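You operate a simulated robot arm through the tools that you are given. There is no shell and no other tool. Be economical: measure what you need, move in short steps, check, and stop when the job is done.

Carry out the task below with a simulated robot arm. There is one attempt and no reset: what you move stays moved.

JOB
Turn both pots so they lean into the room, then stake each one.
Fine: cream cap in the green pot, orange cap in the grey; pots stay on their saucers.

The check looks at the end state, three seconds after you hand in, the way a careful person would. Anything else that was tipped, shoved, dropped, spilled or broken makes it a failure. Lids that push on must go on centred and level and be pressed home; caps that screw on are set level and turned clockwise until they are tight.

ROBOT AND FRAMES
A 7-joint arm with a two-finger parallel gripper, fixed in place. Base frame: the origin is at the foot of the arm, x ahead of it, y to its left, z up; the work surface is at about z = 0. Lengths are in cm, angles in rad, forces in N, time in s.
With the tool pointing down near the work surface it reaches from about 22 to 58 cm from the base axis. Its first joint turns from -1.152 to 1.152 rad. Payload 2.5 kg.
The tool frame sits at the grasp point between the pads (the TCP): z along the fingers, y along the line on which they close. The tips reach 2.3 cm beyond it. The gripper opens to 9.4 cm. The fingers are 3.8 cm wide and 1 cm thick; the gripper's body (5.4 by 9.6 cm) begins 3.9 cm behind the TCP.
Orientation is that of the tool frame in the base frame, as a unit quaternion [x, y, z, w]. With the fingers straight down and closing along the base's y, the tool's x points along the base's -x, its y along +y and its z along -z.

CONTROLS
- The arm moves only by the tool move_arm. Its argument "motion" is a list of rows, each a list of 3 entries, a list of its own where there are three numbers: the shift along the tool's x, y, z in units of 25 mm (1.0 is 25 mm), then the turn, a rotation vector about the tool's x, y, z in units of 5 degrees (1.0 is 5 degrees), then the finger opening in cm, from 0 to 9.4. In form: [[[dx, dy, dz], [ax, ay, az], claw], ...]. A call has 1 to 10 rows; each row shifts and turns the commanded pose from where the row before left it, along the tool's axes as they then stand. A call with a number of a shift or a turn outside -1 to 1 is refused whole. Each row takes 0.2 s and may step no farther than 5 cm and 0.15 rad from the row before; otherwise, or with a gripper value out of range, the whole call is refused. A pose out of reach is approached as far as the arm can. The call stops where the force on the tool passes 90 N (or 10 N more than at its start, if that is more) or the arm is blocked; 0.2 s more then pass. The fingers move at their own pace (about 10.8 cm/s each) and stop on an object; they squeeze with about 27 N. The grip force told is the motor's: it shows also when the fingers shut on nothing. Time passes only in rows, and 0.2 s behind the last, so rows that do not move let the fingers close. It gives the time, the measured TCP pose, the force on the tool (base axes), the opening and the grip force at its end, in the units of the frame above (readings bear some noise), with the torque about the TCP (base axes, N m) and any sound that the robot's microphone picked up, and new pictures: "views" is both (left out), scene, wrist or none.
- Cameras (640 x 400 px; columns grow to the right, rows downward): "scene" is fixed at [10.87, -39.93, 54.84]; the picture's right is [0.90, -0.43, 0.00], its down [-0.22, -0.47, -0.85] and it looks along [0.37, 0.77, -0.52] (base axes); focal length 237 px, centre (320, 200). "wrist" rides on the gripper at [8.6, 1.6, -7.5] in the tool frame; the picture's right is [-0.18, 0.98, 0.00], its down [-0.58, -0.11, -0.81] and it looks along [-0.79, -0.15, 0.59] (tool axes); focal length 243 px, centre (320, 200). There is no depth. A picture from a camera that has moved, and an enlarged one, comes with that camera's place and axes in the base frame and with its lens.
- zoom(camera, box): a new picture of the part [left, top, right, bottom] of that camera's present view, enlarged. The clock stands still meanwhile.
- hand_in(): hands the job in; it is judged then, once.

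Go step by step. Nothing tells you positions but the pictures and the camera data: compare them with the known pose of the tool, close in by small moves and look again before you grip or let go. The budget is 120 turns and 200 pictures, counting those below and the enlarged ones. Unless the task says otherwise, let go and move clear before handing in, and close with one line.

The tools are called after ">>>" as a command line: name --argument value ..., lists and objects as JSON in quotes. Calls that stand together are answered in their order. move_arm: Moves the arm, as the interface text tells. Its arguments: {"type":"object","properties":{"motion":{"type":"array","items":{"type":"array"}},"views":{"type":"string","enum":["both","scene","wrist","none"]}},"required":["motion"]} The other tools are called the same way: zoom (camera, box) takes an enlarged picture of a part of a camera's view; hand_in () hands the job in.

At the start:

```text
time_s: 0.0
tool_pos: [41.58, 6.38, 45.69]
orientation: [0.0, 1.0, 0.0, 0.0]
ft_force: [0.4, -0.5, 0.3]
wrist_torque: [-0.01, 0.0, -0.02]
opening: 9.41
gripper_force: 0.0
```

scene: 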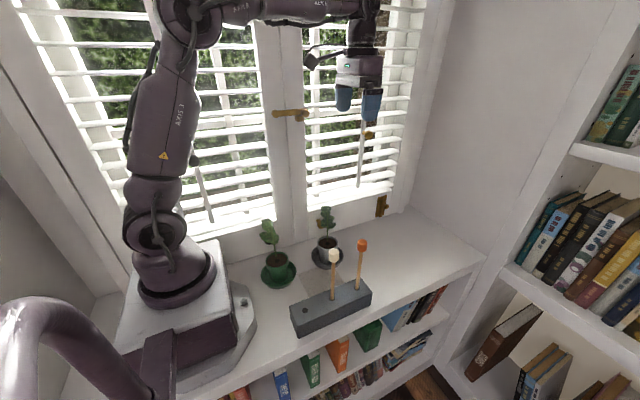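
wrist: 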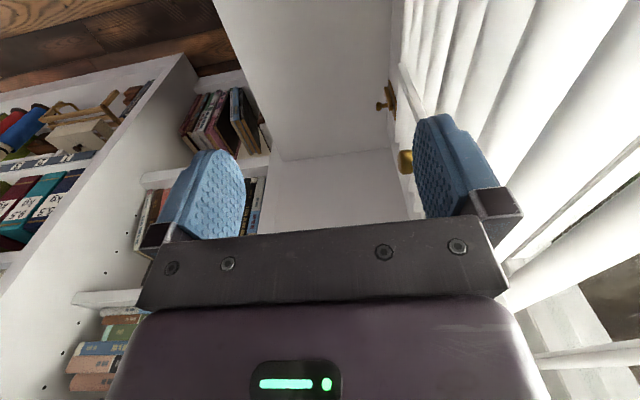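

I see two small potted plants on saucers at the window, and a stake block with cream and orange capped stakes. I'll zoom in to measure them.

>>> zoom --camera "scene" --box '[240, 190, 360, 300]'

>>> zoom --camera "scene" --box '[270, 220, 400, 345]'

```text
3.64 times, centred on (300, 245) of scene
camera zoom: at [10.87, -39.93, 54.84], right [0.9, -0.43, 0.0], down [-0.22, -0.47, -0.85], along [0.37, 0.77, -0.52], focal length 863 px, centre (393, 36)
```

zoom: 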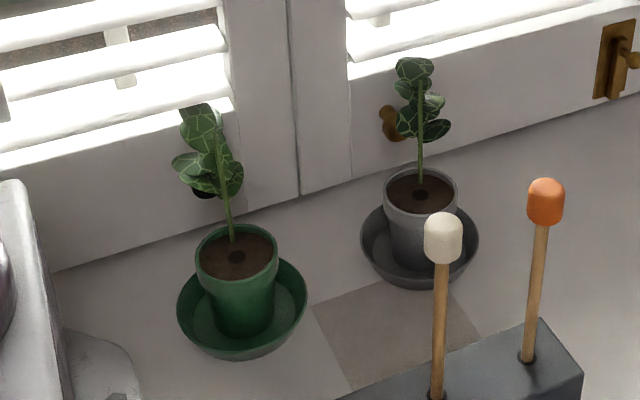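

```text
3.20 times, centred on (335, 282) of scene
camera zoom: at [10.87, -39.93, 54.84], right [0.9, -0.43, 0.0], down [-0.22, -0.47, -0.85], along [0.37, 0.77, -0.52], focal length 760 px, centre (272, -64)
```

zoom: 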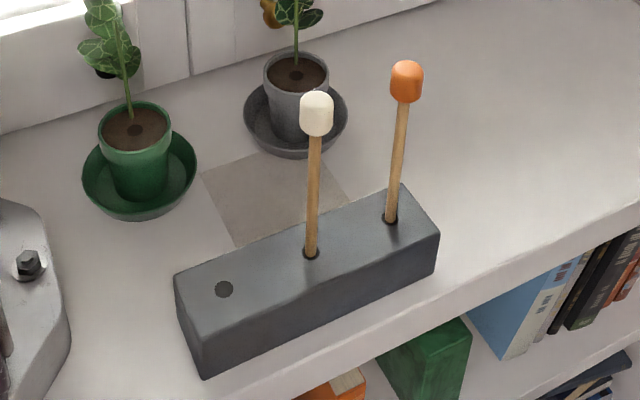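

Estimates so far are green pot about (21, 8), grey pot about (36.5, 8), and a stake block along x at y≈-8.6 with holes at x≈22, 29 and 36. I'll lower the wrist camera for a side look at the plants.

>>> move_arm --motion '[[[0.6, 0, 1], [0, 0, 0], 9.4], [[0.6, 0, 1], [0, 0, 0], 9.4], [[0.6, 0, 1], [0, 0, 0], 9.4], [[0.6, 0, 1], [0, 0, 0], 9.4], [[0.6, 0, 1], [0, 0, 0], 9.4], [[0.6, 0, 1], [0, 0, 0], 9.4], [[0.6, 0, 1], [0, 0, 0], 9.4], [[0.6, 0, 1], [0, 0, 0], 9.4], [[0.2, 0, 0.6], [0, 0, 0], 9.4]]'

```text
time_s: 2.0
tool_pos: [29.13, 6.42, 24.13]
orientation: [0.0, 1.0, 0.0, 0.001]
ft_force: [0.3, 0.5, -0.7]
wrist_torque: [0.0, 0.02, -0.02]
opening: 9.41
gripper_force: 0.1
camera wrist: at [20.4, 8.12, 31.57], right [0.18, 0.98, 0.0], down [0.58, -0.11, 0.81], along [0.79, -0.15, -0.59], focal length 243 px, centre (320, 200)
```

scene: 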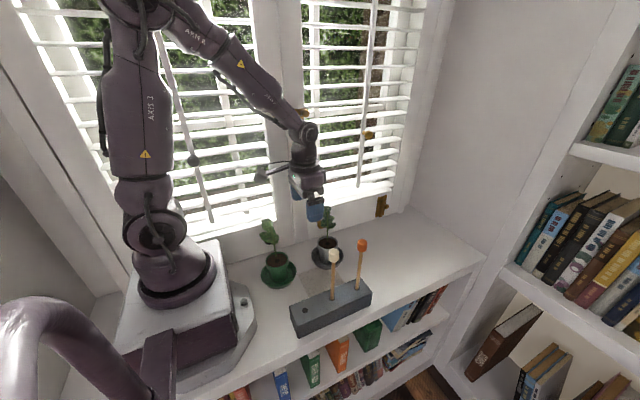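
wrist: 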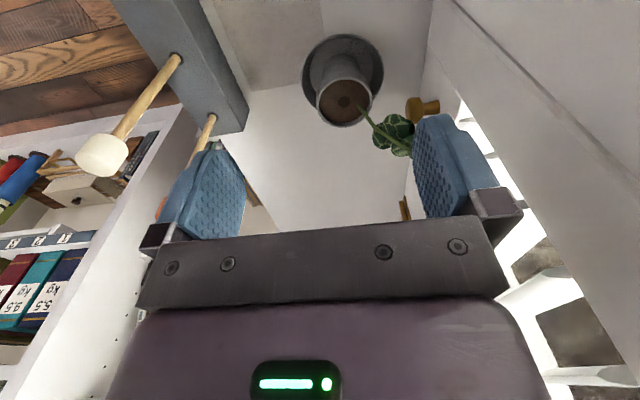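

>>> zoom --camera "wrist" --box '[280, 20, 440, 180]'

```text
2.50 times, centred on (360, 100) of wrist
camera zoom: at [20.4, 8.12, 31.57], right [0.18, 0.98, 0.0], down [0.58, -0.11, 0.81], along [0.79, -0.15, -0.59], focal length 606 px, centre (220, 450)
```

zoom: 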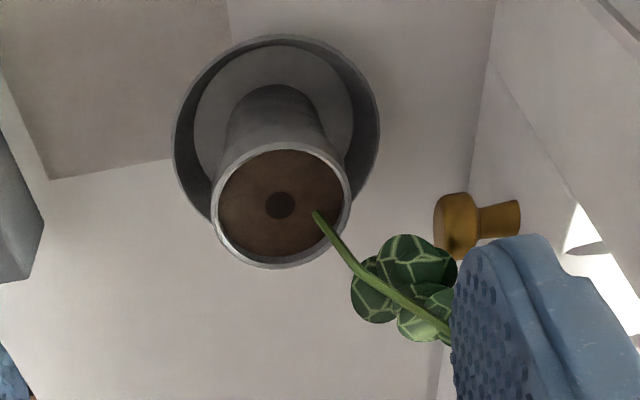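

Plants are rooted at the window-side edge of each pot and lean strongly toward the window, and the hole is in the pot centre. A vertical grasp with the wrist camera opposite the plant looks feasible, so I'll test the wrist rotation range in free air.

>>> move_arm --motion '[[[0, 0, 0], [0, 0, -1], 9.4], [[0, 0, 0], [0, 0, -1], 9.4], [[0, 0, 0], [0, 0, -1], 9.4], [[0, 0, 0], [0, 0, -1], 9.4], [[0, 0, 0], [0, 0, -1], 9.4], [[0, 0, 0], [0, 0, -1], 9.4], [[0, 0, 0], [0, 0, -1], 9.4], [[0, 0, 0], [0, 0, -1], 9.4], [[0, 0, 0], [0, 0, -1], 9.4], [[0, 0, 0], [0, 0, -1], 9.4]]' --views "none"

>>> move_arm --motion '[[[0, 0, 0], [0, 0, -1], 9.4], [[0, 0, 0], [0, 0, -1], 9.4], [[0, 0, 0], [0, 0, -1], 9.4], [[0, 0, 0], [0, 0, -1], 9.4], [[0, 0, 0], [0, 0, -1], 9.4], [[0, 0, 0], [0, 0, -1], 9.4], [[0, 0, 0], [0, 0, -1], 9.4], [[0, 0, 0], [0, 0, -1], 9.4]]' --views "both"

```text
time_s: 4.2
tool_pos: [28.98, 6.31, 24.15]
orientation: [-0.423, 0.906, 0.0, 0.0]
ft_force: [0.3, -0.7, 0.2]
wrist_torque: [-0.01, 0.02, 0.02]
opening: 9.38
gripper_force: 0.0
```

```text
time_s: 6.0
tool_pos: [29.09, 6.38, 24.24]
orientation: [0.708, -0.707, 0.0, -0.001]
ft_force: [-0.2, -0.5, -0.2]
wrist_torque: [0.02, 0.02, 0.0]
opening: 9.43
gripper_force: 0.1
camera wrist: at [27.41, -2.17, 31.58], right [-0.98, 0.18, 0.0], down [0.11, 0.58, 0.81], along [0.15, 0.79, -0.59], focal length 243 px, centre (320, 200)
```

scene: 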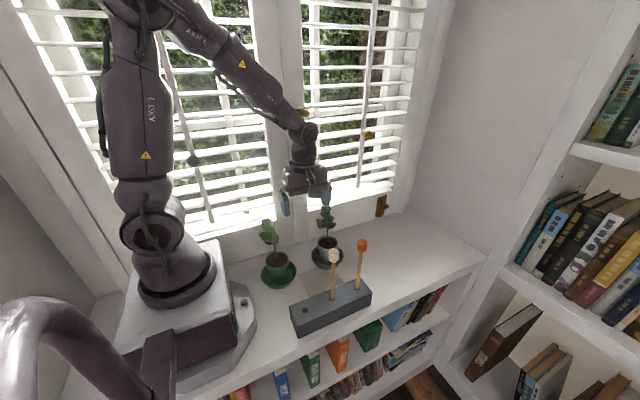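
wrist: 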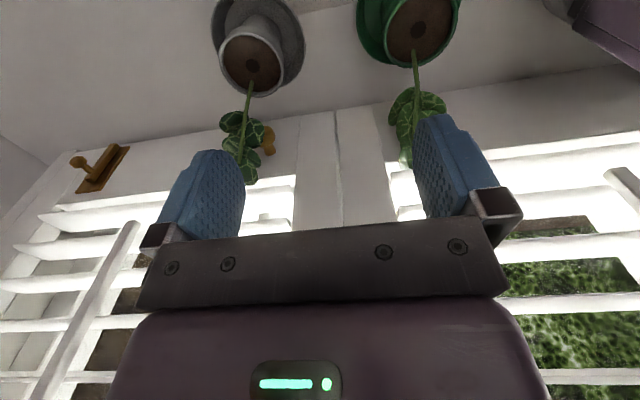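

Both plants are clearly visible leaning toward the window. I'll measure from here and keep testing the rotation.

>>> zoom --camera "wrist" --box '[200, 0, 480, 190]'

>>> move_arm --motion '[[[0, 0, 0], [0, 0, -1], 9.4], [[0, 0, 0], [0, 0, -1], 9.4], [[0, 0, 0], [0, 0, -1], 9.4], [[0, 0, 0], [0, 0, -1], 9.4], [[0, 0, 0], [0, 0, -1], 9.4], [[0, 0, 0], [0, 0, -1], 9.4], [[0, 0, 0], [0, 0, -1], 9.4], [[0, 0, 0], [0, 0, -1], 9.4], [[0, 0, 0], [0, 0, -1], 9.4], [[0, 0, 0], [0, 0, -1], 9.4]]' --views "none"

>>> move_arm --motion '[[[0, 0, 0], [0, 0, -1], 9.4], [[0, 0, 0], [0, 0, -1], 9.4], [[0, 0, 0], [0, 0, -1], 9.4], [[0, 0, 0], [0, 0, -1], 9.4], [[0, 0, 0], [0, 0, -1], 9.4], [[0, 0, 0], [0, 0, -1], 9.4], [[0, 0, 0], [0, 0, -1], 9.4], [[0, 0, 0], [0, 0, -1], 9.4], [[0, 0, 0], [0, 0, -1], 9.4], [[0, 0, 0], [0, 0, -1], 9.4]]' --views "none"

```text
2.11 times, centred on (340, 95) of wrist
camera zoom: at [27.41, -2.17, 31.58], right [-0.98, 0.18, 0.0], down [0.11, 0.58, 0.81], along [0.15, 0.79, -0.59], focal length 511 px, centre (278, 421)
```

zoom: 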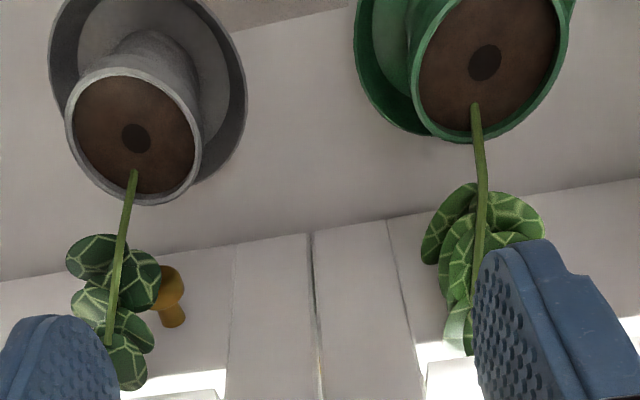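

```text
time_s: 8.2
tool_pos: [29.05, 6.54, 24.12]
orientation: [0.94, -0.342, 0.0, 0.0]
ft_force: [-0.4, 0.0, 0.5]
wrist_torque: [0.02, 0.01, 0.03]
opening: 9.41
gripper_force: 0.1
```

```text
time_s: 10.4
tool_pos: [29.06, 6.42, 24.03]
orientation: [0.996, 0.088, 0.0, 0.001]
ft_force: [-0.2, 0.1, -0.5]
wrist_torque: [0.01, -0.01, -0.01]
opening: 9.41
gripper_force: 0.1
```

>>> move_arm --motion '[[[0, 0, 0], [0, 0, -1], 9.4], [[0, 0, 0], [0, 0, -1], 9.4], [[0, 0, 0], [0, 0, -1], 9.4], [[0, 0, 0], [0, 0, -1], 9.4], [[0, 0, 0], [0, 0, -1], 9.4], [[0, 0, 0], [0, 0, -1], 9.4], [[0, 0, 0], [0, 0, -1], 9.4], [[0, 0, 0], [0, 0, -1], 9.4], [[0, 0, 0], [0, 0, -1], 9.4], [[0, 0, 0], [0, 0, -1], 9.4]]' --views "both"

```text
time_s: 12.6
tool_pos: [28.98, 6.36, 24.06]
orientation: [0.866, 0.5, 0.001, 0.0]
ft_force: [-0.3, -0.1, -0.4]
wrist_torque: [-0.01, -0.01, 0.01]
opening: 9.4
gripper_force: 0.0
camera wrist: at [34.71, 13.14, 31.58], right [0.76, -0.65, 0.0], down [-0.39, -0.45, 0.81], along [-0.52, -0.61, -0.59], focal length 243 px, centre (320, 200)
```

scene: 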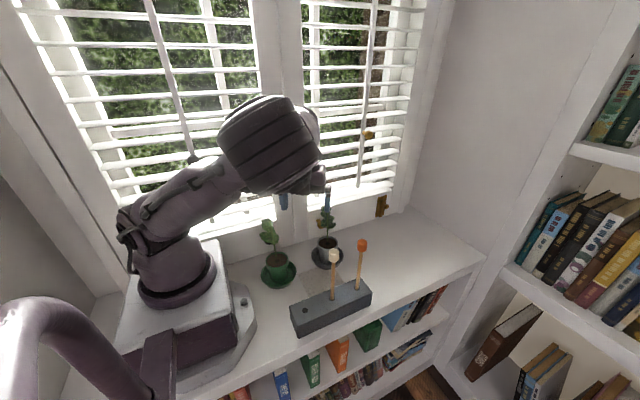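
wrist: 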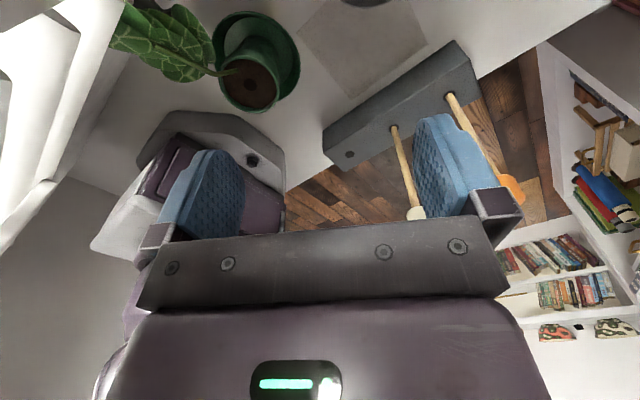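

Wrist turning past about 190° swings the elbow into the room, so I'll turn the pots clockwise, the other way round. Going back now.

>>> move_arm --motion '[[[0, 0, 0], [0, 0, 1], 9.4], [[0, 0, 0], [0, 0, 1], 9.4], [[0, 0, 0], [0, 0, 1], 9.4], [[0, 0, 0], [0, 0, 1], 9.4], [[0, 0, 0], [0, 0, 1], 9.4], [[0, 0, 0], [0, 0, 1], 9.4], [[0, 0, 0], [0, 0, 1], 9.4], [[0, 0, 0], [0, 0, 1], 9.4], [[0, 0, 0], [0, 0, 1], 9.4], [[0, 0, 0], [0, 0, 1], 9.4]]' --views "scene"

>>> move_arm --motion '[[[0, 0, 0], [0, 0, 1], 9.4], [[0, 0, 0], [0, 0, 1], 9.4], [[0, 0, 0], [0, 0, 1], 9.4], [[0, 0, 0], [0, 0, 1], 9.4], [[0, 0, 0], [0, 0, 1], 9.4], [[0, 0, 0], [0, 0, 1], 9.4], [[0, 0, 0], [0, 0, 1], 9.4], [[0, 0, 0], [0, 0, 1], 9.4], [[0, 0, 0], [0, 0, 1], 9.4], [[0, 0, 0], [0, 0, 1], 9.4]]' --views "none"

>>> move_arm --motion '[[[0, 0, 0], [0, 0, 1], 9.4], [[0, 0, 0], [0, 0, 1], 9.4], [[0, 0, 0], [0, 0, 1], 9.4], [[0, 0, 0], [0, 0, 1], 9.4], [[0, 0, 0], [0, 0, 1], 9.4]]' --views "scene"

```text
time_s: 14.8
tool_pos: [29.11, 6.54, 24.14]
orientation: [0.996, 0.086, 0.0, 0.0]
ft_force: [-1.0, 0.9, -0.2]
wrist_torque: [-0.01, 0.0, -0.02]
opening: 9.39
gripper_force: 0.0
```

scene: 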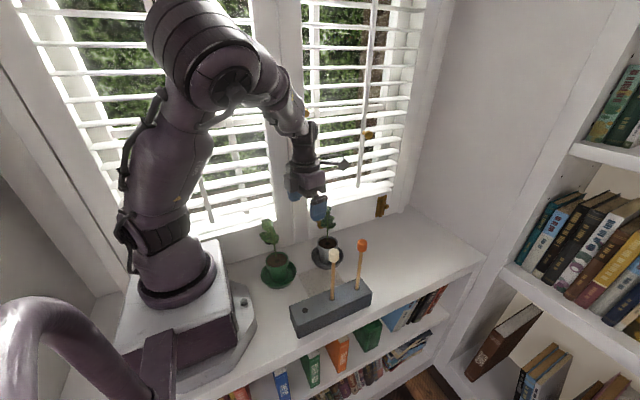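

```text
time_s: 17.0
tool_pos: [29.06, 6.41, 24.1]
orientation: [0.94, -0.342, 0.0, 0.0]
ft_force: [0.4, -1.3, 0.3]
wrist_torque: [0.0, -0.03, 0.02]
opening: 9.37
gripper_force: 0.1
```

```text
time_s: 18.2
tool_pos: [29.0, 6.37, 24.02]
orientation: [0.843, -0.538, 0.0, 0.0]
ft_force: [-0.1, 0.1, 0.9]
wrist_torque: [-0.02, -0.01, 0.0]
opening: 9.38
gripper_force: 0.1
```

scene: 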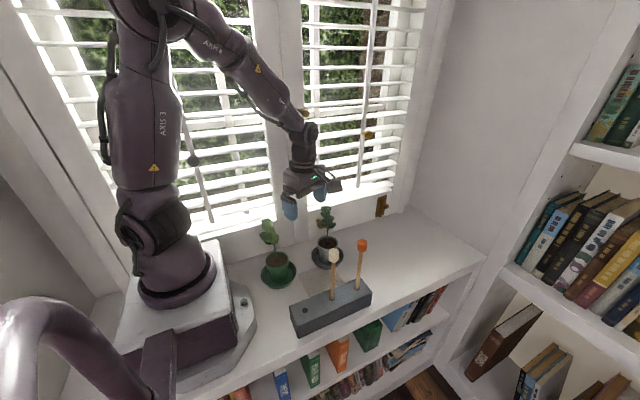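

Arm is back in its normal posture. Grey plant leans at azimuth ≈70°, so I'll turn the tool so its camera points at −85° and stand over the grey pot, offset to the room side.

>>> move_arm --motion '[[[0, 0, 0], [0, 0, 1], 9.4], [[0, 0, 0], [0, 0, 1], 9.4], [[0, 0, 0], [0, 0, 1], 9.4], [[0, 0, 0], [0, 0, 1], 9.4], [[0.1, -1, 0], [0, 0, 0], 9.4], [[0.1, -1, 0], [0, 0, 0], 9.4], [[0, -0.9, 0], [0, 0, 0], 9.4], [[0, 0, 1], [0, 0, 0], 9.4], [[0, 0, 1], [0, 0, 0], 9.4], [[0, 0, 1], [0, 0, 0], 9.4]]'

```text
time_s: 20.4
tool_pos: [36.29, 6.63, 16.62]
orientation: [0.737, -0.676, 0.0, 0.001]
ft_force: [0.7, 0.1, 0.5]
wrist_torque: [0.03, -0.01, -0.03]
opening: 9.41
gripper_force: 0.1
camera wrist: at [35.42, -2.11, 24.07], right [-1.0, 0.1, 0.0], down [0.06, 0.59, 0.81], along [0.08, 0.8, -0.59], focal length 243 px, centre (320, 200)
```

scene: 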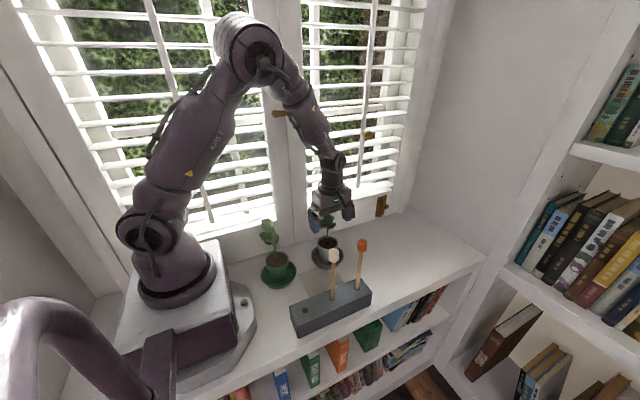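
wrist: 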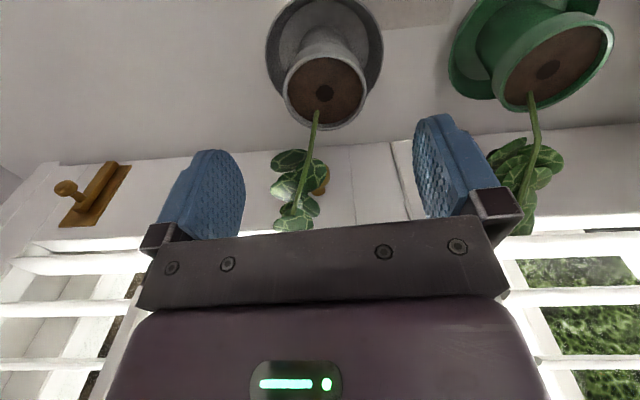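

Grey pot centre is measured at (36.05, 7.75). I'll trim and descend further, staying on the room side of the stem.

>>> move_arm --motion '[[[0.1, 0.1, 0.6], [0, 0, 0], 9.4], [[0, 0, 1], [0, 0, 0], 9.4], [[0, 0, 1], [0, 0, 0], 9.4]]'

>>> zoom --camera "scene" --box '[260, 170, 400, 280]'

```text
time_s: 21.2
tool_pos: [36.11, 6.38, 10.04]
orientation: [0.737, -0.676, 0.0, 0.0]
ft_force: [0.7, 0.8, 0.7]
wrist_torque: [0.0, 0.01, 0.01]
opening: 9.43
gripper_force: 0.1
camera wrist: at [35.18, -2.35, 17.64], right [-1.0, 0.1, 0.0], down [0.06, 0.59, 0.81], along [0.08, 0.8, -0.59], focal length 243 px, centre (320, 200)
```

scene: 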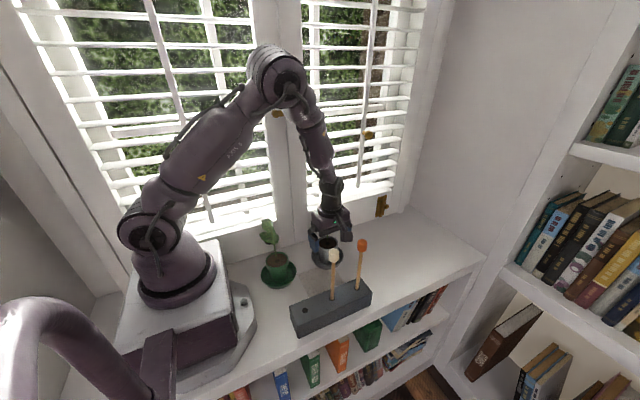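
wrist: 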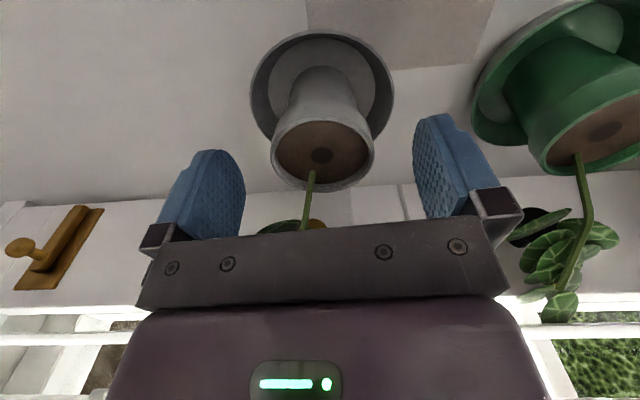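

```text
3.64 times, centred on (330, 225) of scene
camera zoom: at [10.87, -39.93, 54.84], right [0.9, -0.43, 0.0], down [-0.22, -0.47, -0.85], along [0.37, 0.77, -0.52], focal length 863 px, centre (284, 109)
```

zoom: 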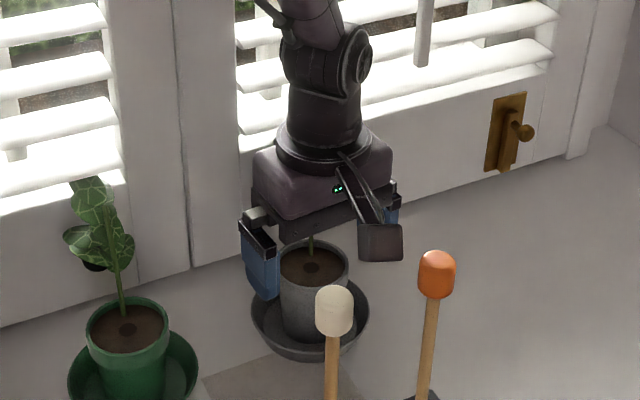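

Clear of the plant. Descending to grip height and closing on the pot.

>>> move_arm --motion '[[[0, 0, 0.6], [0, 0, 0], 9.4], [[0, 0, 0.6], [0, 0, 0], 9.4], [[0, 0, 0.6], [0, 0, 0], 9.4], [[0, 0, 0], [0, 0, 0], 7.5]]'

>>> zoom --camera "scene" --box '[260, 170, 400, 280]'

```text
time_s: 22.2
tool_pos: [36.26, 6.44, 5.9]
orientation: [0.737, -0.676, 0.003, -0.005]
ft_force: [-1.0, 2.5, 42.1]
wrist_torque: [1.47, -0.52, 0.09]
opening: 7.5
gripper_force: 0.1
camera wrist: at [35.27, -2.22, 13.26], right [-1.0, 0.1, -0.01], down [0.05, 0.59, 0.81], along [0.08, 0.8, -0.59], focal length 243 px, centre (320, 200)
```

scene: 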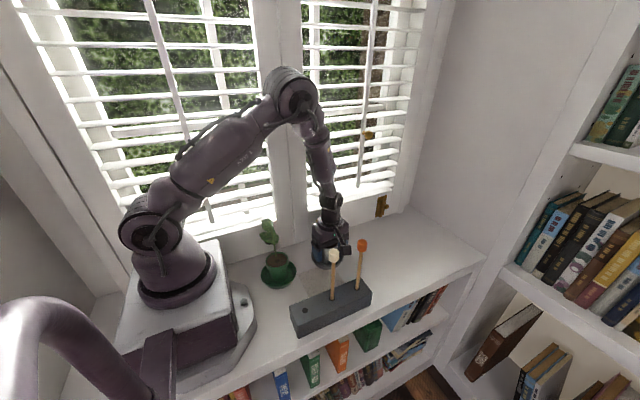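
wrist: 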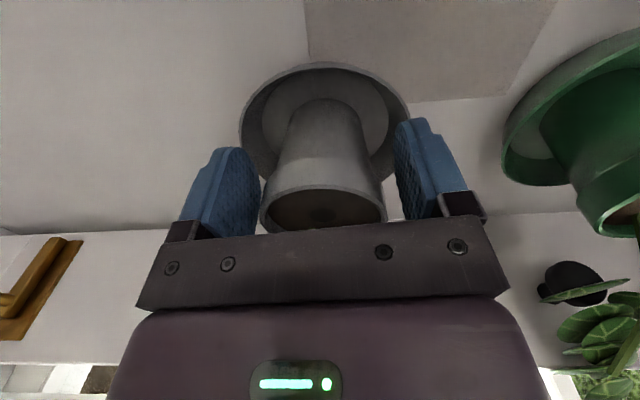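

```text
3.64 times, centred on (330, 225) of scene
camera zoom: at [10.86, -39.93, 54.84], right [0.9, -0.43, 0.0], down [-0.22, -0.47, -0.85], along [0.37, 0.77, -0.52], focal length 863 px, centre (284, 109)
```

zoom: 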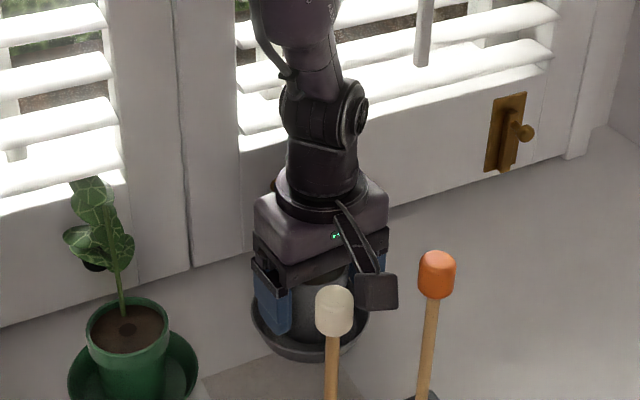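

Unexpected 42 N contact, from the torque on the plant side of the gripper. I'll back up and check.

>>> move_arm --motion '[[[0, 0, -0.6], [0, 0, 0], 9.4], [[0, 0, -0.6], [0, 0, 0], 9.4], [[0, 0, -0.8], [0, 0, 0], 9.4], [[0, 0, -1], [0, 0, 0], 9.4]]'

>>> zoom --camera "wrist" --box '[220, 60, 420, 240]'

>>> zoom --camera "scene" --box '[260, 170, 400, 280]'

```text
time_s: 23.2
tool_pos: [36.2, 6.2, 13.24]
orientation: [0.738, -0.675, 0.0, 0.0]
ft_force: [0.2, 0.3, -0.1]
wrist_torque: [-0.01, -0.01, 0.04]
opening: 9.39
gripper_force: 0.0
camera wrist: at [35.24, -2.42, 20.59], right [-1.0, 0.1, 0.0], down [0.06, 0.59, 0.81], along [0.08, 0.8, -0.59], focal length 243 px, centre (320, 200)
```

scene: 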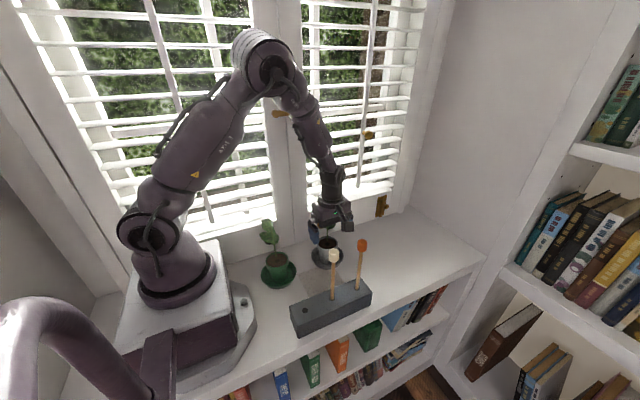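
wrist: 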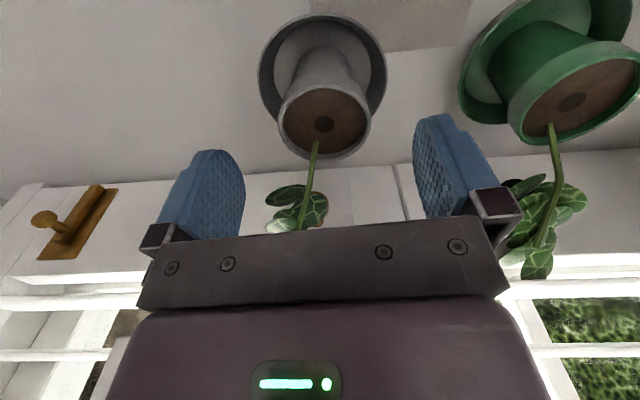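

```text
2.22 times, centred on (320, 150) of wrist
camera zoom: at [35.24, -2.42, 20.59], right [-1.0, 0.1, 0.0], down [0.06, 0.59, 0.81], along [0.08, 0.8, -0.59], focal length 539 px, centre (320, 311)
```

zoom: 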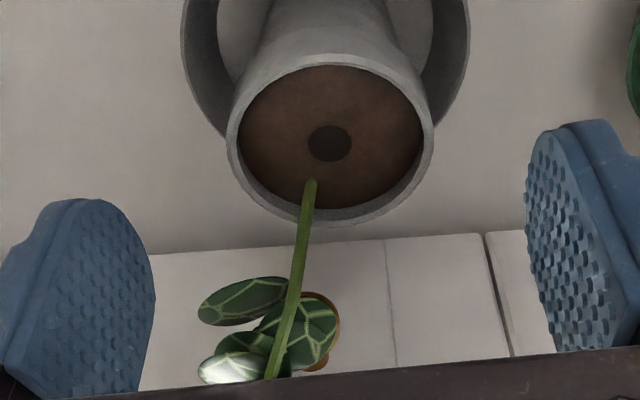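

```text
3.64 times, centred on (330, 225) of scene
camera zoom: at [10.87, -39.93, 54.84], right [0.9, -0.43, 0.0], down [-0.22, -0.47, -0.85], along [0.37, 0.77, -0.52], focal length 863 px, centre (284, 109)
```

zoom: 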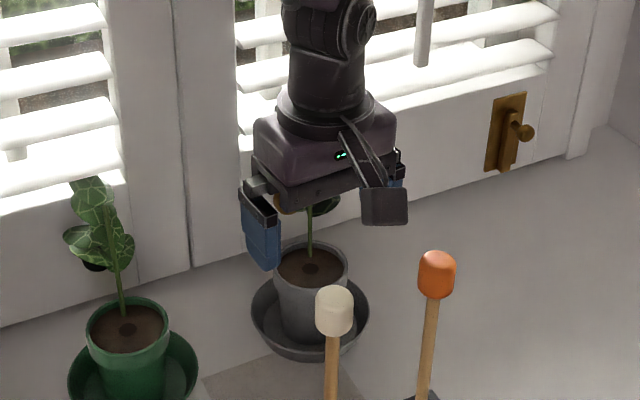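

Pot and plant look undisturbed, so probably the hand touched foliage. I'll grip higher on the rim (TCP z≈7).

>>> move_arm --motion '[[[0, 0.1, 0.9], [0, 0, 0], 9.4], [[0, 0, 0.9], [0, 0, 0], 9.4], [[0, 0, 0.7], [0, 0, 0], 9.4], [[0, 0, 0], [0, 0, 0], 9.4]]' --views "wrist"

>>> zoom --camera "scene" --box '[300, 190, 370, 280]'

```text
time_s: 24.2
tool_pos: [35.9, 6.34, 6.78]
orientation: [0.737, -0.676, 0.001, 0.0]
ft_force: [0.1, 0.8, 0.4]
wrist_torque: [-0.02, 0.05, -0.02]
opening: 9.41
gripper_force: 0.1
camera wrist: at [34.93, -2.39, 14.09], right [-1.0, 0.1, 0.0], down [0.06, 0.59, 0.81], along [0.08, 0.8, -0.59], focal length 243 px, centre (320, 200)
```

wrist: 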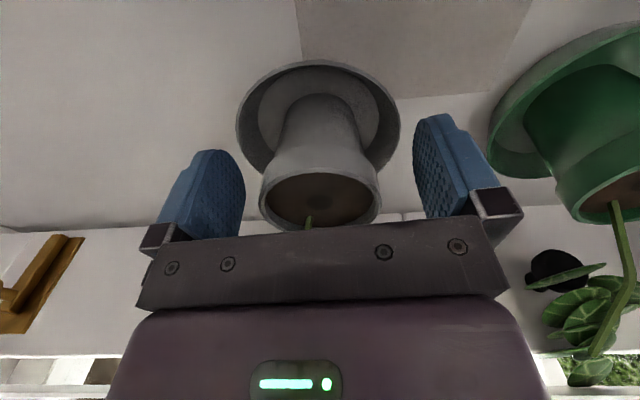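

```text
4.44 times, centred on (335, 235) of scene
camera zoom: at [10.87, -39.93, 54.84], right [0.9, -0.43, 0.0], down [-0.22, -0.47, -0.85], along [0.37, 0.77, -0.52], focal length 1055 px, centre (253, 44)
```

zoom: 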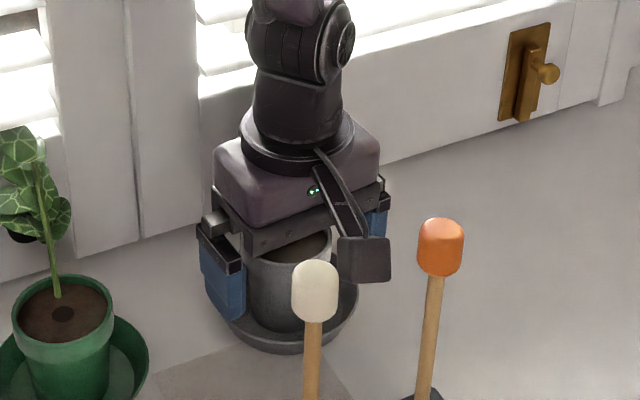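

No contact here and the pot is centred between the pads. Closing.

>>> move_arm --motion '[[[0, 0, 0], [0, 0, 0], 7], [[0, 0, 0], [0, 0, 0], 6], [[0, 0, 0], [0, 0, 0], 5.5], [[0, 0, 0], [0, 0, 0], 5.5]]' --views "wrist"

```text
time_s: 25.2
tool_pos: [35.83, 6.3, 6.72]
orientation: [0.737, -0.676, 0.001, 0.0]
ft_force: [0.9, -0.3, -0.9]
wrist_torque: [-0.01, -0.03, -0.03]
opening: 5.93
gripper_force: 27.3
camera wrist: at [34.93, -2.39, 14.12], right [-1.0, 0.1, 0.0], down [0.06, 0.59, 0.81], along [0.08, 0.8, -0.59], focal length 243 px, centre (320, 200)
```

wrist: 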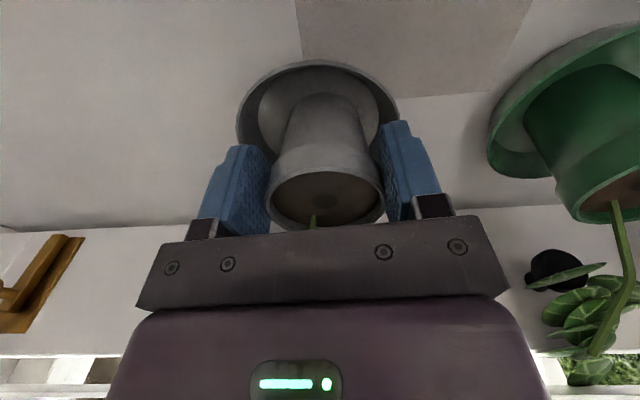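

Pot gripped (5.9 cm). Now swing clockwise about the pot's centre, 1.6 cm to the plant side of the TCP.

>>> move_arm --motion '[[[-0.0024, 0.056, 0], [0, 0, 1], 5.5], [[-0.0024, 0.056, 0], [0, 0, 1], 5.5], [[-0.0024, 0.056, 0], [0, 0, 1], 5.5], [[-0.0024, 0.056, 0], [0, 0, 1], 5.5], [[-0.0024, 0.056, 0], [0, 0, 1], 5.5], [[-0.0024, 0.056, 0], [0, 0, 1], 5.5]]'

>>> zoom --camera "scene" --box '[300, 190, 370, 280]'

```text
time_s: 26.6
tool_pos: [35.01, 6.36, 6.88]
orientation: [-0.537, 0.844, 0.0, 0.0]
ft_force: [-0.4, -0.7, -2.6]
wrist_torque: [0.03, 0.0, 0.0]
opening: 5.92
gripper_force: 27.1
camera wrist: at [29.83, -0.61, 14.33], right [-0.81, 0.58, 0.0], down [0.35, 0.48, 0.81], along [0.47, 0.65, -0.59], focal length 243 px, centre (320, 200)
```

scene: 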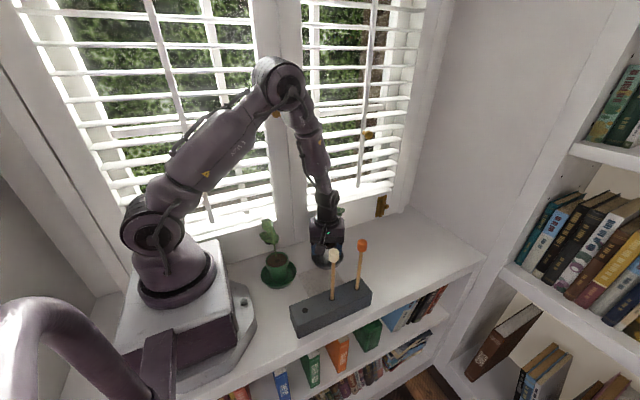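
wrist: 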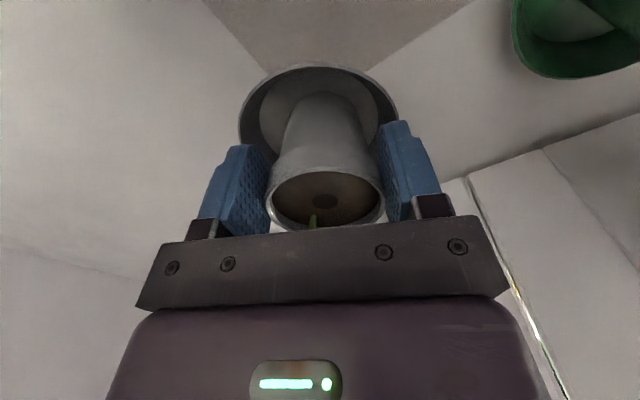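

```text
4.44 times, centred on (335, 235) of scene
camera zoom: at [10.87, -39.93, 54.84], right [0.9, -0.43, 0.0], down [-0.22, -0.47, -0.85], along [0.37, 0.77, -0.52], focal length 1055 px, centre (253, 44)
```

zoom: 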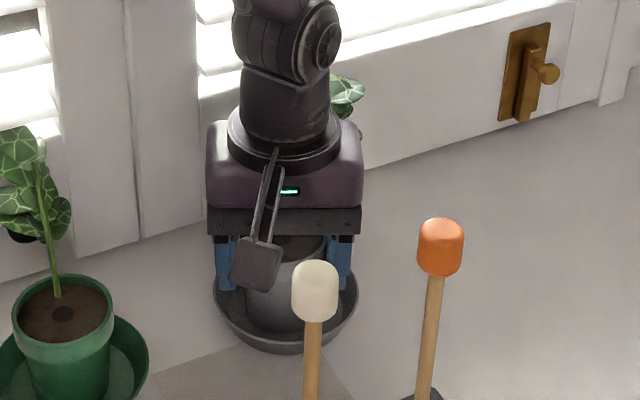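

>>> move_arm --motion '[[[-0.0024, 0.056, 0], [0, 0, 1], 5.5], [[-0.0024, 0.056, 0], [0, 0, 1], 5.5], [[-0.0024, 0.056, 0], [0, 0, 1], 5.5], [[-0.0024, 0.056, 0], [0, 0, 1], 5.5], [[-0.0024, 0.056, 0], [0, 0, 1], 5.5], [[-0.0024, 0.056, 0], [0, 0, 1], 5.5], [[-0.0024, 0.056, 0], [0, 0, 1], 5.5], [[-0.0024, 0.056, 0], [0, 0, 1], 5.5], [[-0.0024, 0.056, 0], [0, 0, 1], 5.5], [[-0.0024, 0.056, 0], [0, 0, 1], 5.5]]' --views "scene"

>>> zoom --camera "scene" --box '[250, 190, 370, 290]'

```text
time_s: 28.8
tool_pos: [34.1, 7.42, 6.9]
orientation: [-0.13, 0.991, 0.0, 0.0]
ft_force: [0.7, 0.1, -2.0]
wrist_torque: [0.0, 0.03, -0.03]
opening: 5.94
gripper_force: 26.6
```

scene: 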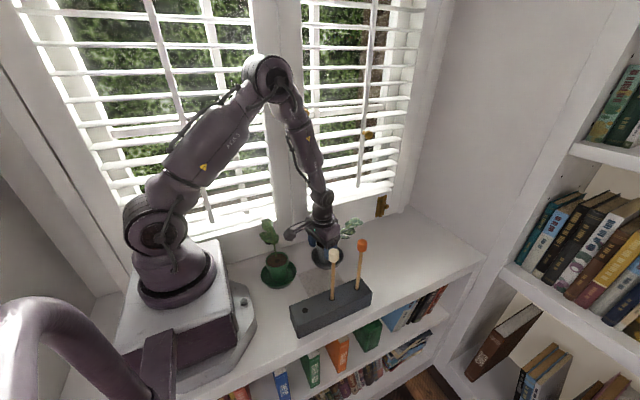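

```text
4.00 times, centred on (310, 240) of scene
camera zoom: at [10.87, -39.93, 54.84], right [0.9, -0.43, 0.0], down [-0.22, -0.47, -0.85], along [0.37, 0.77, -0.52], focal length 950 px, centre (360, 40)
```

zoom: 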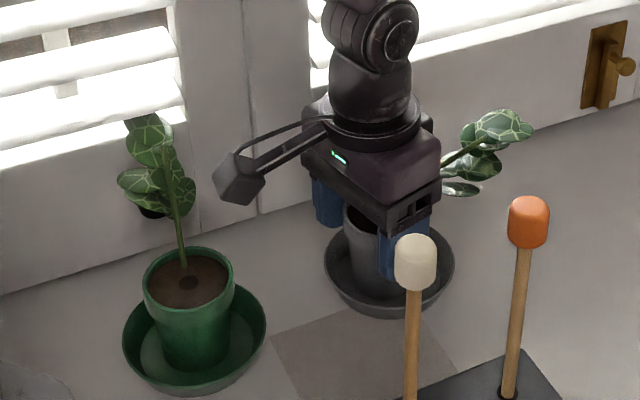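

>>> move_arm --motion '[[[-0.0024, 0.056, 0], [0, 0, 1], 5.5], [[-0.0024, 0.056, 0], [0, 0, 1], 5.5], [[-0.0024, 0.056, 0], [0, 0, 1], 5.5], [[-0.0024, 0.056, 0], [0, 0, 1], 5.5], [[-0.0024, 0.056, 0], [0, 0, 1], 5.5], [[-0.0024, 0.056, 0], [0, 0, 1], 5.5], [[-0.0024, 0.056, 0], [0, 0, 1], 5.5], [[-0.0024, 0.056, 0], [0, 0, 1], 5.5], [[-0.0024, 0.056, 0], [0, 0, 1], 5.5], [[-0.0024, 0.056, 0], [0, 0, 1], 5.5]]' --views "wrist"

>>> zoom --camera "scene" --box '[250, 190, 370, 290]'

```text
time_s: 31.0
tool_pos: [34.38, 8.55, 6.74]
orientation: [0.299, 0.954, -0.002, -0.001]
ft_force: [-7.3, -15.0, 2.3]
wrist_torque: [1.76, -0.21, 1.76]
opening: 5.92
gripper_force: 27.1
camera wrist: at [28.18, 14.98, 14.28], right [0.71, 0.7, -0.01], down [0.42, -0.42, 0.81], along [0.56, -0.58, -0.59], focal length 243 px, centre (320, 200)
```

wrist: 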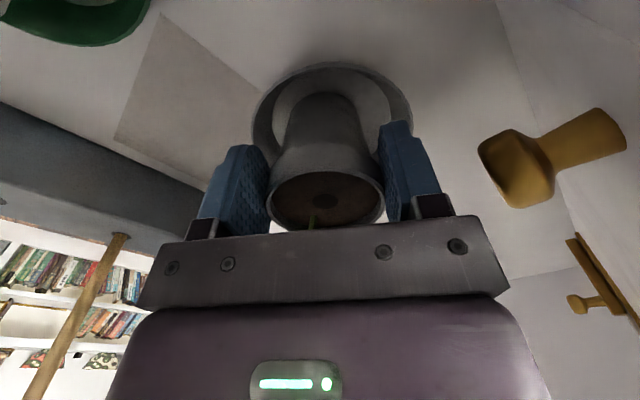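

```text
4.00 times, centred on (310, 240) of scene
camera zoom: at [10.87, -39.93, 54.84], right [0.9, -0.43, 0.0], down [-0.22, -0.47, -0.85], along [0.37, 0.77, -0.52], focal length 950 px, centre (360, 40)
```

zoom: 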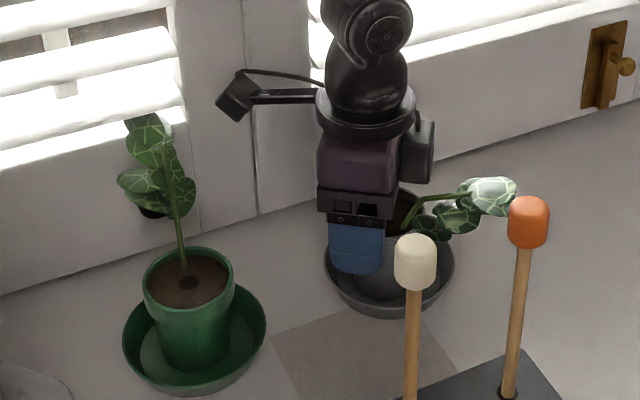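

The grey plant is turned about 130°, and the wrist camera is now touching the window side (about 15 N). I'll release, back away, and regrasp with more skew for the last 25–30°.

>>> move_arm --motion '[[[0, 0, 0], [0, 0, 0], 7], [[0, 0, 0], [0, 0, 0], 9.4], [[0, -0.05, 0], [0, 0, -1], 9.4], [[0, 0, -0.5], [0, 0, 0], 9.4], [[0, 0, -1], [0, 0, 0], 9.4], [[0, 0, -1], [0, 0, 0], 9.4], [[0, 0, 0], [0, 0, -1], 9.4], [[0, 0, 0], [0, 0, -1], 9.4], [[0, 0, 0], [0, 0, -1], 9.4], [[0, 0, 0], [0, 0, -1], 9.4]]' --views "wrist"

>>> zoom --camera "scene" --box '[250, 190, 370, 290]'

```text
time_s: 33.2
tool_pos: [34.4, 8.82, 13.11]
orientation: [0.086, 0.996, 0.0, 0.0]
ft_force: [-0.1, 0.2, -0.1]
wrist_torque: [0.01, 0.01, -0.02]
opening: 9.38
gripper_force: 0.0
camera wrist: at [26.09, 11.91, 20.58], right [0.35, 0.94, 0.0], down [0.55, -0.21, 0.81], along [0.76, -0.28, -0.59], focal length 243 px, centre (320, 200)
```

wrist: 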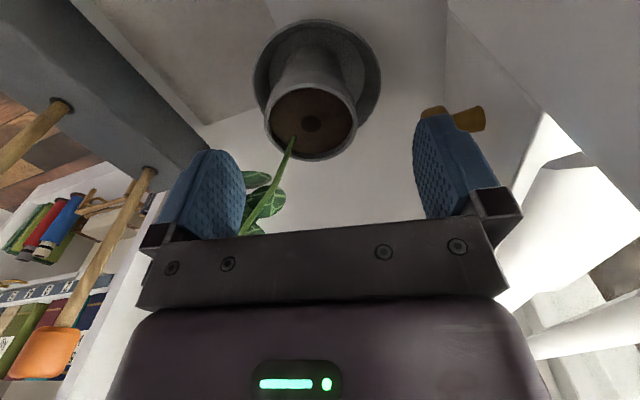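

```text
4.00 times, centred on (310, 240) of scene
camera zoom: at [10.87, -39.93, 54.84], right [0.9, -0.43, 0.0], down [-0.22, -0.47, -0.85], along [0.37, 0.77, -0.52], focal length 950 px, centre (360, 40)
```

zoom: 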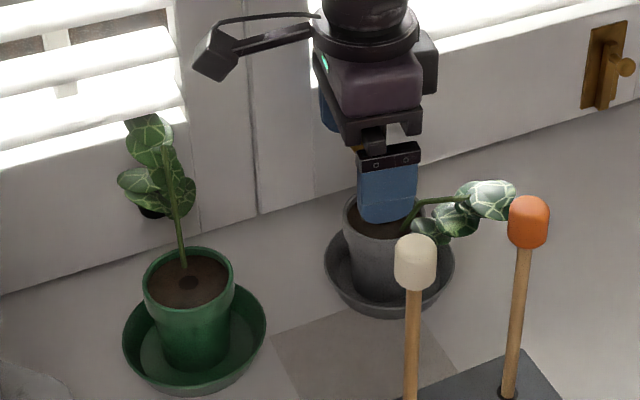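

Grey plant is now at ≈ −60°. I'll regrasp with the camera at 175° so another 30° fits before the window.

>>> move_arm --motion '[[[0, 0, 0], [0, 0, -1], 9.4], [[0.17, -0.34, 0], [0, 0, 0], 9.4], [[0, 0, 0.8], [0, 0, 0], 9.4], [[0, 0, 0.7], [0, 0, 0], 9.4]]' --views "wrist"

>>> zoom --camera "scene" --box '[280, 190, 370, 280]'

```text
time_s: 34.2
tool_pos: [33.83, 7.91, 9.34]
orientation: [0.044, 0.999, 0.0, 0.0]
ft_force: [-0.2, -0.7, -0.4]
wrist_torque: [-0.01, -0.02, -0.02]
opening: 9.39
gripper_force: 0.0
camera wrist: at [25.28, 10.38, 16.77], right [0.27, 0.96, 0.0], down [0.57, -0.16, 0.81], along [0.78, -0.22, -0.59], focal length 243 px, centre (320, 200)
```

wrist: 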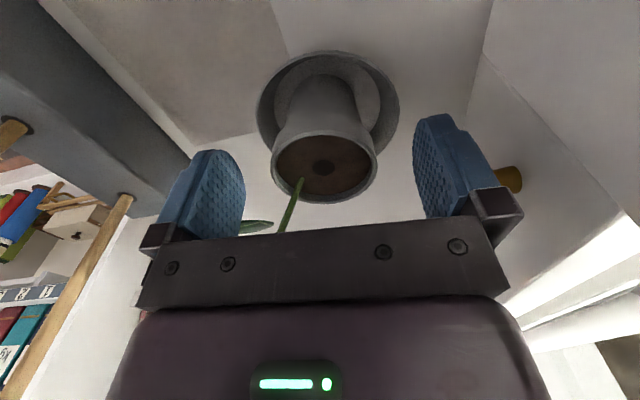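

```text
4.44 times, centred on (325, 235) of scene
camera zoom: at [10.87, -39.93, 54.84], right [0.9, -0.43, 0.0], down [-0.22, -0.47, -0.85], along [0.37, 0.77, -0.52], focal length 1055 px, centre (298, 44)
```

zoom: 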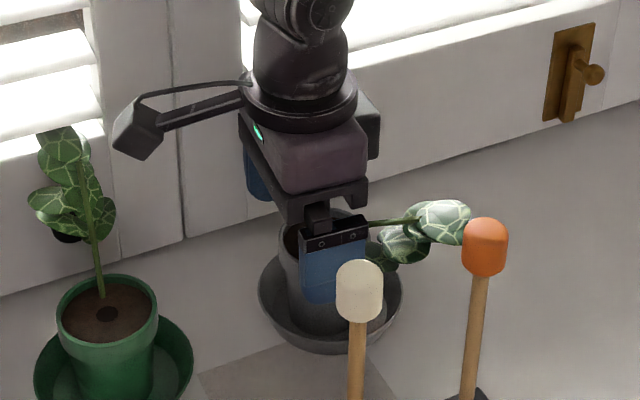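

>>> move_arm --motion '[[[0, 0, 0.6], [0, 0, 0], 9.4], [[0, 0, 0.42], [0, 0, 0], 9.4], [[0, 0, 0], [0, 0, 0], 7], [[0, 0, 0], [0, 0, 0], 6], [[0, 0, 0], [0, 0, 0], 5.5], [[0, 0, 0], [0, 0, 0], 5.5]]' --views "wrist"

```text
time_s: 35.6
tool_pos: [33.67, 7.87, 6.82]
orientation: [0.043, 0.999, 0.0, 0.001]
ft_force: [0.9, 0.5, -0.4]
wrist_torque: [0.0, 0.02, -0.03]
opening: 5.93
gripper_force: 27.0
camera wrist: at [25.27, 10.36, 14.29], right [0.27, 0.96, 0.0], down [0.57, -0.16, 0.81], along [0.78, -0.22, -0.59], focal length 243 px, centre (320, 200)
```

wrist: 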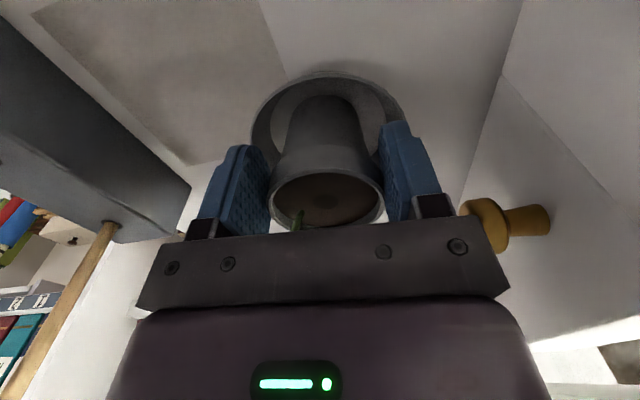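

>>> move_arm --motion '[[[-0.0024, 0.056, 0], [0, 0, 1], 5.5], [[-0.0024, 0.056, 0], [0, 0, 1], 5.5], [[-0.0024, 0.056, 0], [0, 0, 1], 5.5], [[-0.0024, 0.056, 0], [0, 0, 1], 5.5], [[-0.0024, 0.056, 0], [0, 0, 1], 5.5]]' --views "none"

>>> zoom --camera "scene" --box '[270, 180, 370, 280]'

```text
time_s: 36.8
tool_pos: [34.14, 8.54, 6.78]
orientation: [0.26, 0.965, 0.0, 0.0]
ft_force: [0.0, 0.0, 0.6]
wrist_torque: [0.01, 0.05, 0.03]
opening: 5.94
gripper_force: 26.3
```

```text
4.00 times, centred on (320, 230) of scene
camera zoom: at [10.87, -39.93, 54.84], right [0.9, -0.43, 0.0], down [-0.22, -0.47, -0.85], along [0.37, 0.77, -0.52], focal length 950 px, centre (320, 80)
```

zoom: 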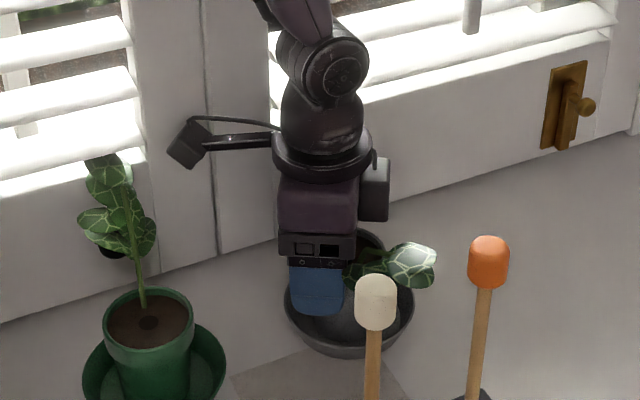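

Turned with no contact. Release and lift, then check.

>>> move_arm --motion '[[[0, 0, 0], [0, 0, 0], 7], [[0, 0, 0], [0, 0, 0], 9.4], [[0, 0, 0], [0, 0, 0], 9.4], [[0, 0, -0.5], [0, 0, 0], 9.4], [[0, 0, -1], [0, 0, 0], 9.4], [[0, 0, -1], [0, 0, 0], 9.4], [[0, 0, -1], [0, 0, 0], 9.4], [[0, 0, -1], [0, 0, 0], 9.4], [[0, 0, -1], [0, 0, 0], 9.4], [[0.3, 0, -1], [0, 0, 0], 9.4]]' --views "wrist"

>>> zoom --camera "scene" --box '[250, 190, 370, 290]'

```text
time_s: 39.0
tool_pos: [33.58, 9.0, 23.41]
orientation: [0.26, 0.966, 0.0, 0.0]
ft_force: [0.8, -0.5, -0.8]
wrist_torque: [-0.02, 0.01, -0.01]
opening: 9.41
gripper_force: 0.1
camera wrist: at [26.83, 14.76, 30.78], right [0.65, 0.76, 0.0], down [0.45, -0.39, 0.81], along [0.61, -0.53, -0.59], focal length 243 px, centre (320, 200)
```

wrist: 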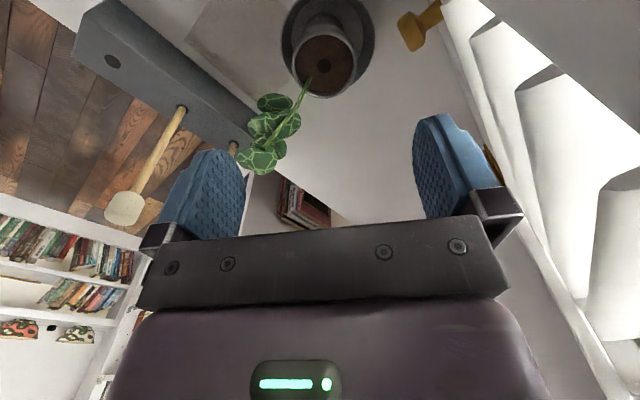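

```text
4.00 times, centred on (310, 240) of scene
camera zoom: at [10.87, -39.93, 54.84], right [0.9, -0.43, 0.0], down [-0.22, -0.47, -0.85], along [0.37, 0.77, -0.52], focal length 950 px, centre (360, 40)
```

zoom: 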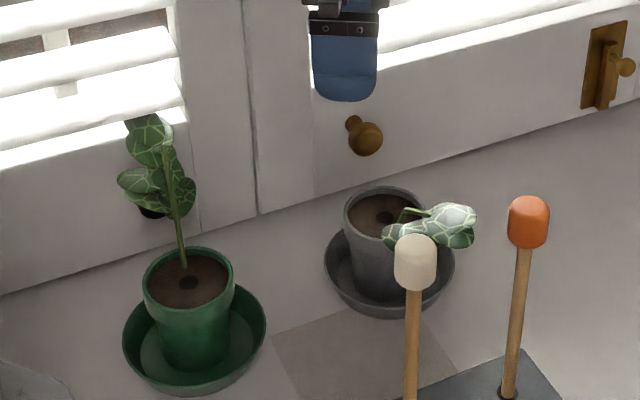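

Grey plant now leans squarely into the room (≈ −87°), pot on its saucer. Before doing the green pot, I'll test in free space whether the arm reaches a radius of about 20 cm with the camera on the robot's side.

>>> move_arm --motion '[[[0, 0, 0], [0, 0, -1], 9.4], [[0, 0, 0], [0, 0, -1], 9.4], [[0, 0, 0], [0, 0, -1], 5], [[0, 0, 0], [0, 0, -1], 2], [[0, 0, 0], [0, 0, -1], 0.5], [[0, 0, 0], [0, 0, -1], 0.5]]' --views "none"

>>> move_arm --motion '[[[0.9, -0.65, 0], [0, 0, 0], 0.5], [[0.9, -0.65, 0], [0, 0, 0], 0.5], [[0.9, -0.65, 0], [0, 0, 0], 0.5], [[0.9, -0.65, 0], [0, 0, 0], 0.5], [[0.9, -0.6, 0], [0, 0, 0], 0.5], [[0.8, -0.6, 0], [0, 0, 0], 0.5], [[0, 0, 1], [0, 0, 0], 0.5], [[0, 0, 1], [0, 0, 0], 0.5]]' --views "scene"

```text
time_s: 40.4
tool_pos: [33.58, 8.99, 23.12]
orientation: [0.0, 1.0, -0.001, 0.0]
ft_force: [0.6, -0.2, 1.5]
wrist_torque: [-0.04, 0.0, -0.02]
opening: 0.51
gripper_force: 0.1
```

```text
time_s: 42.2
tool_pos: [21.94, -0.81, 18.56]
orientation: [0.0, 1.0, -0.001, -0.001]
ft_force: [0.1, -0.2, -0.2]
wrist_torque: [0.02, -0.01, 0.04]
opening: 0.48
gripper_force: 0.0
out of reach, approached as far as the arm can: row 7, 8
```

scene: 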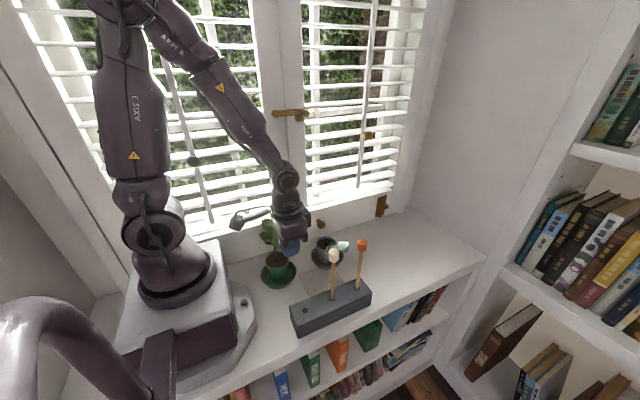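

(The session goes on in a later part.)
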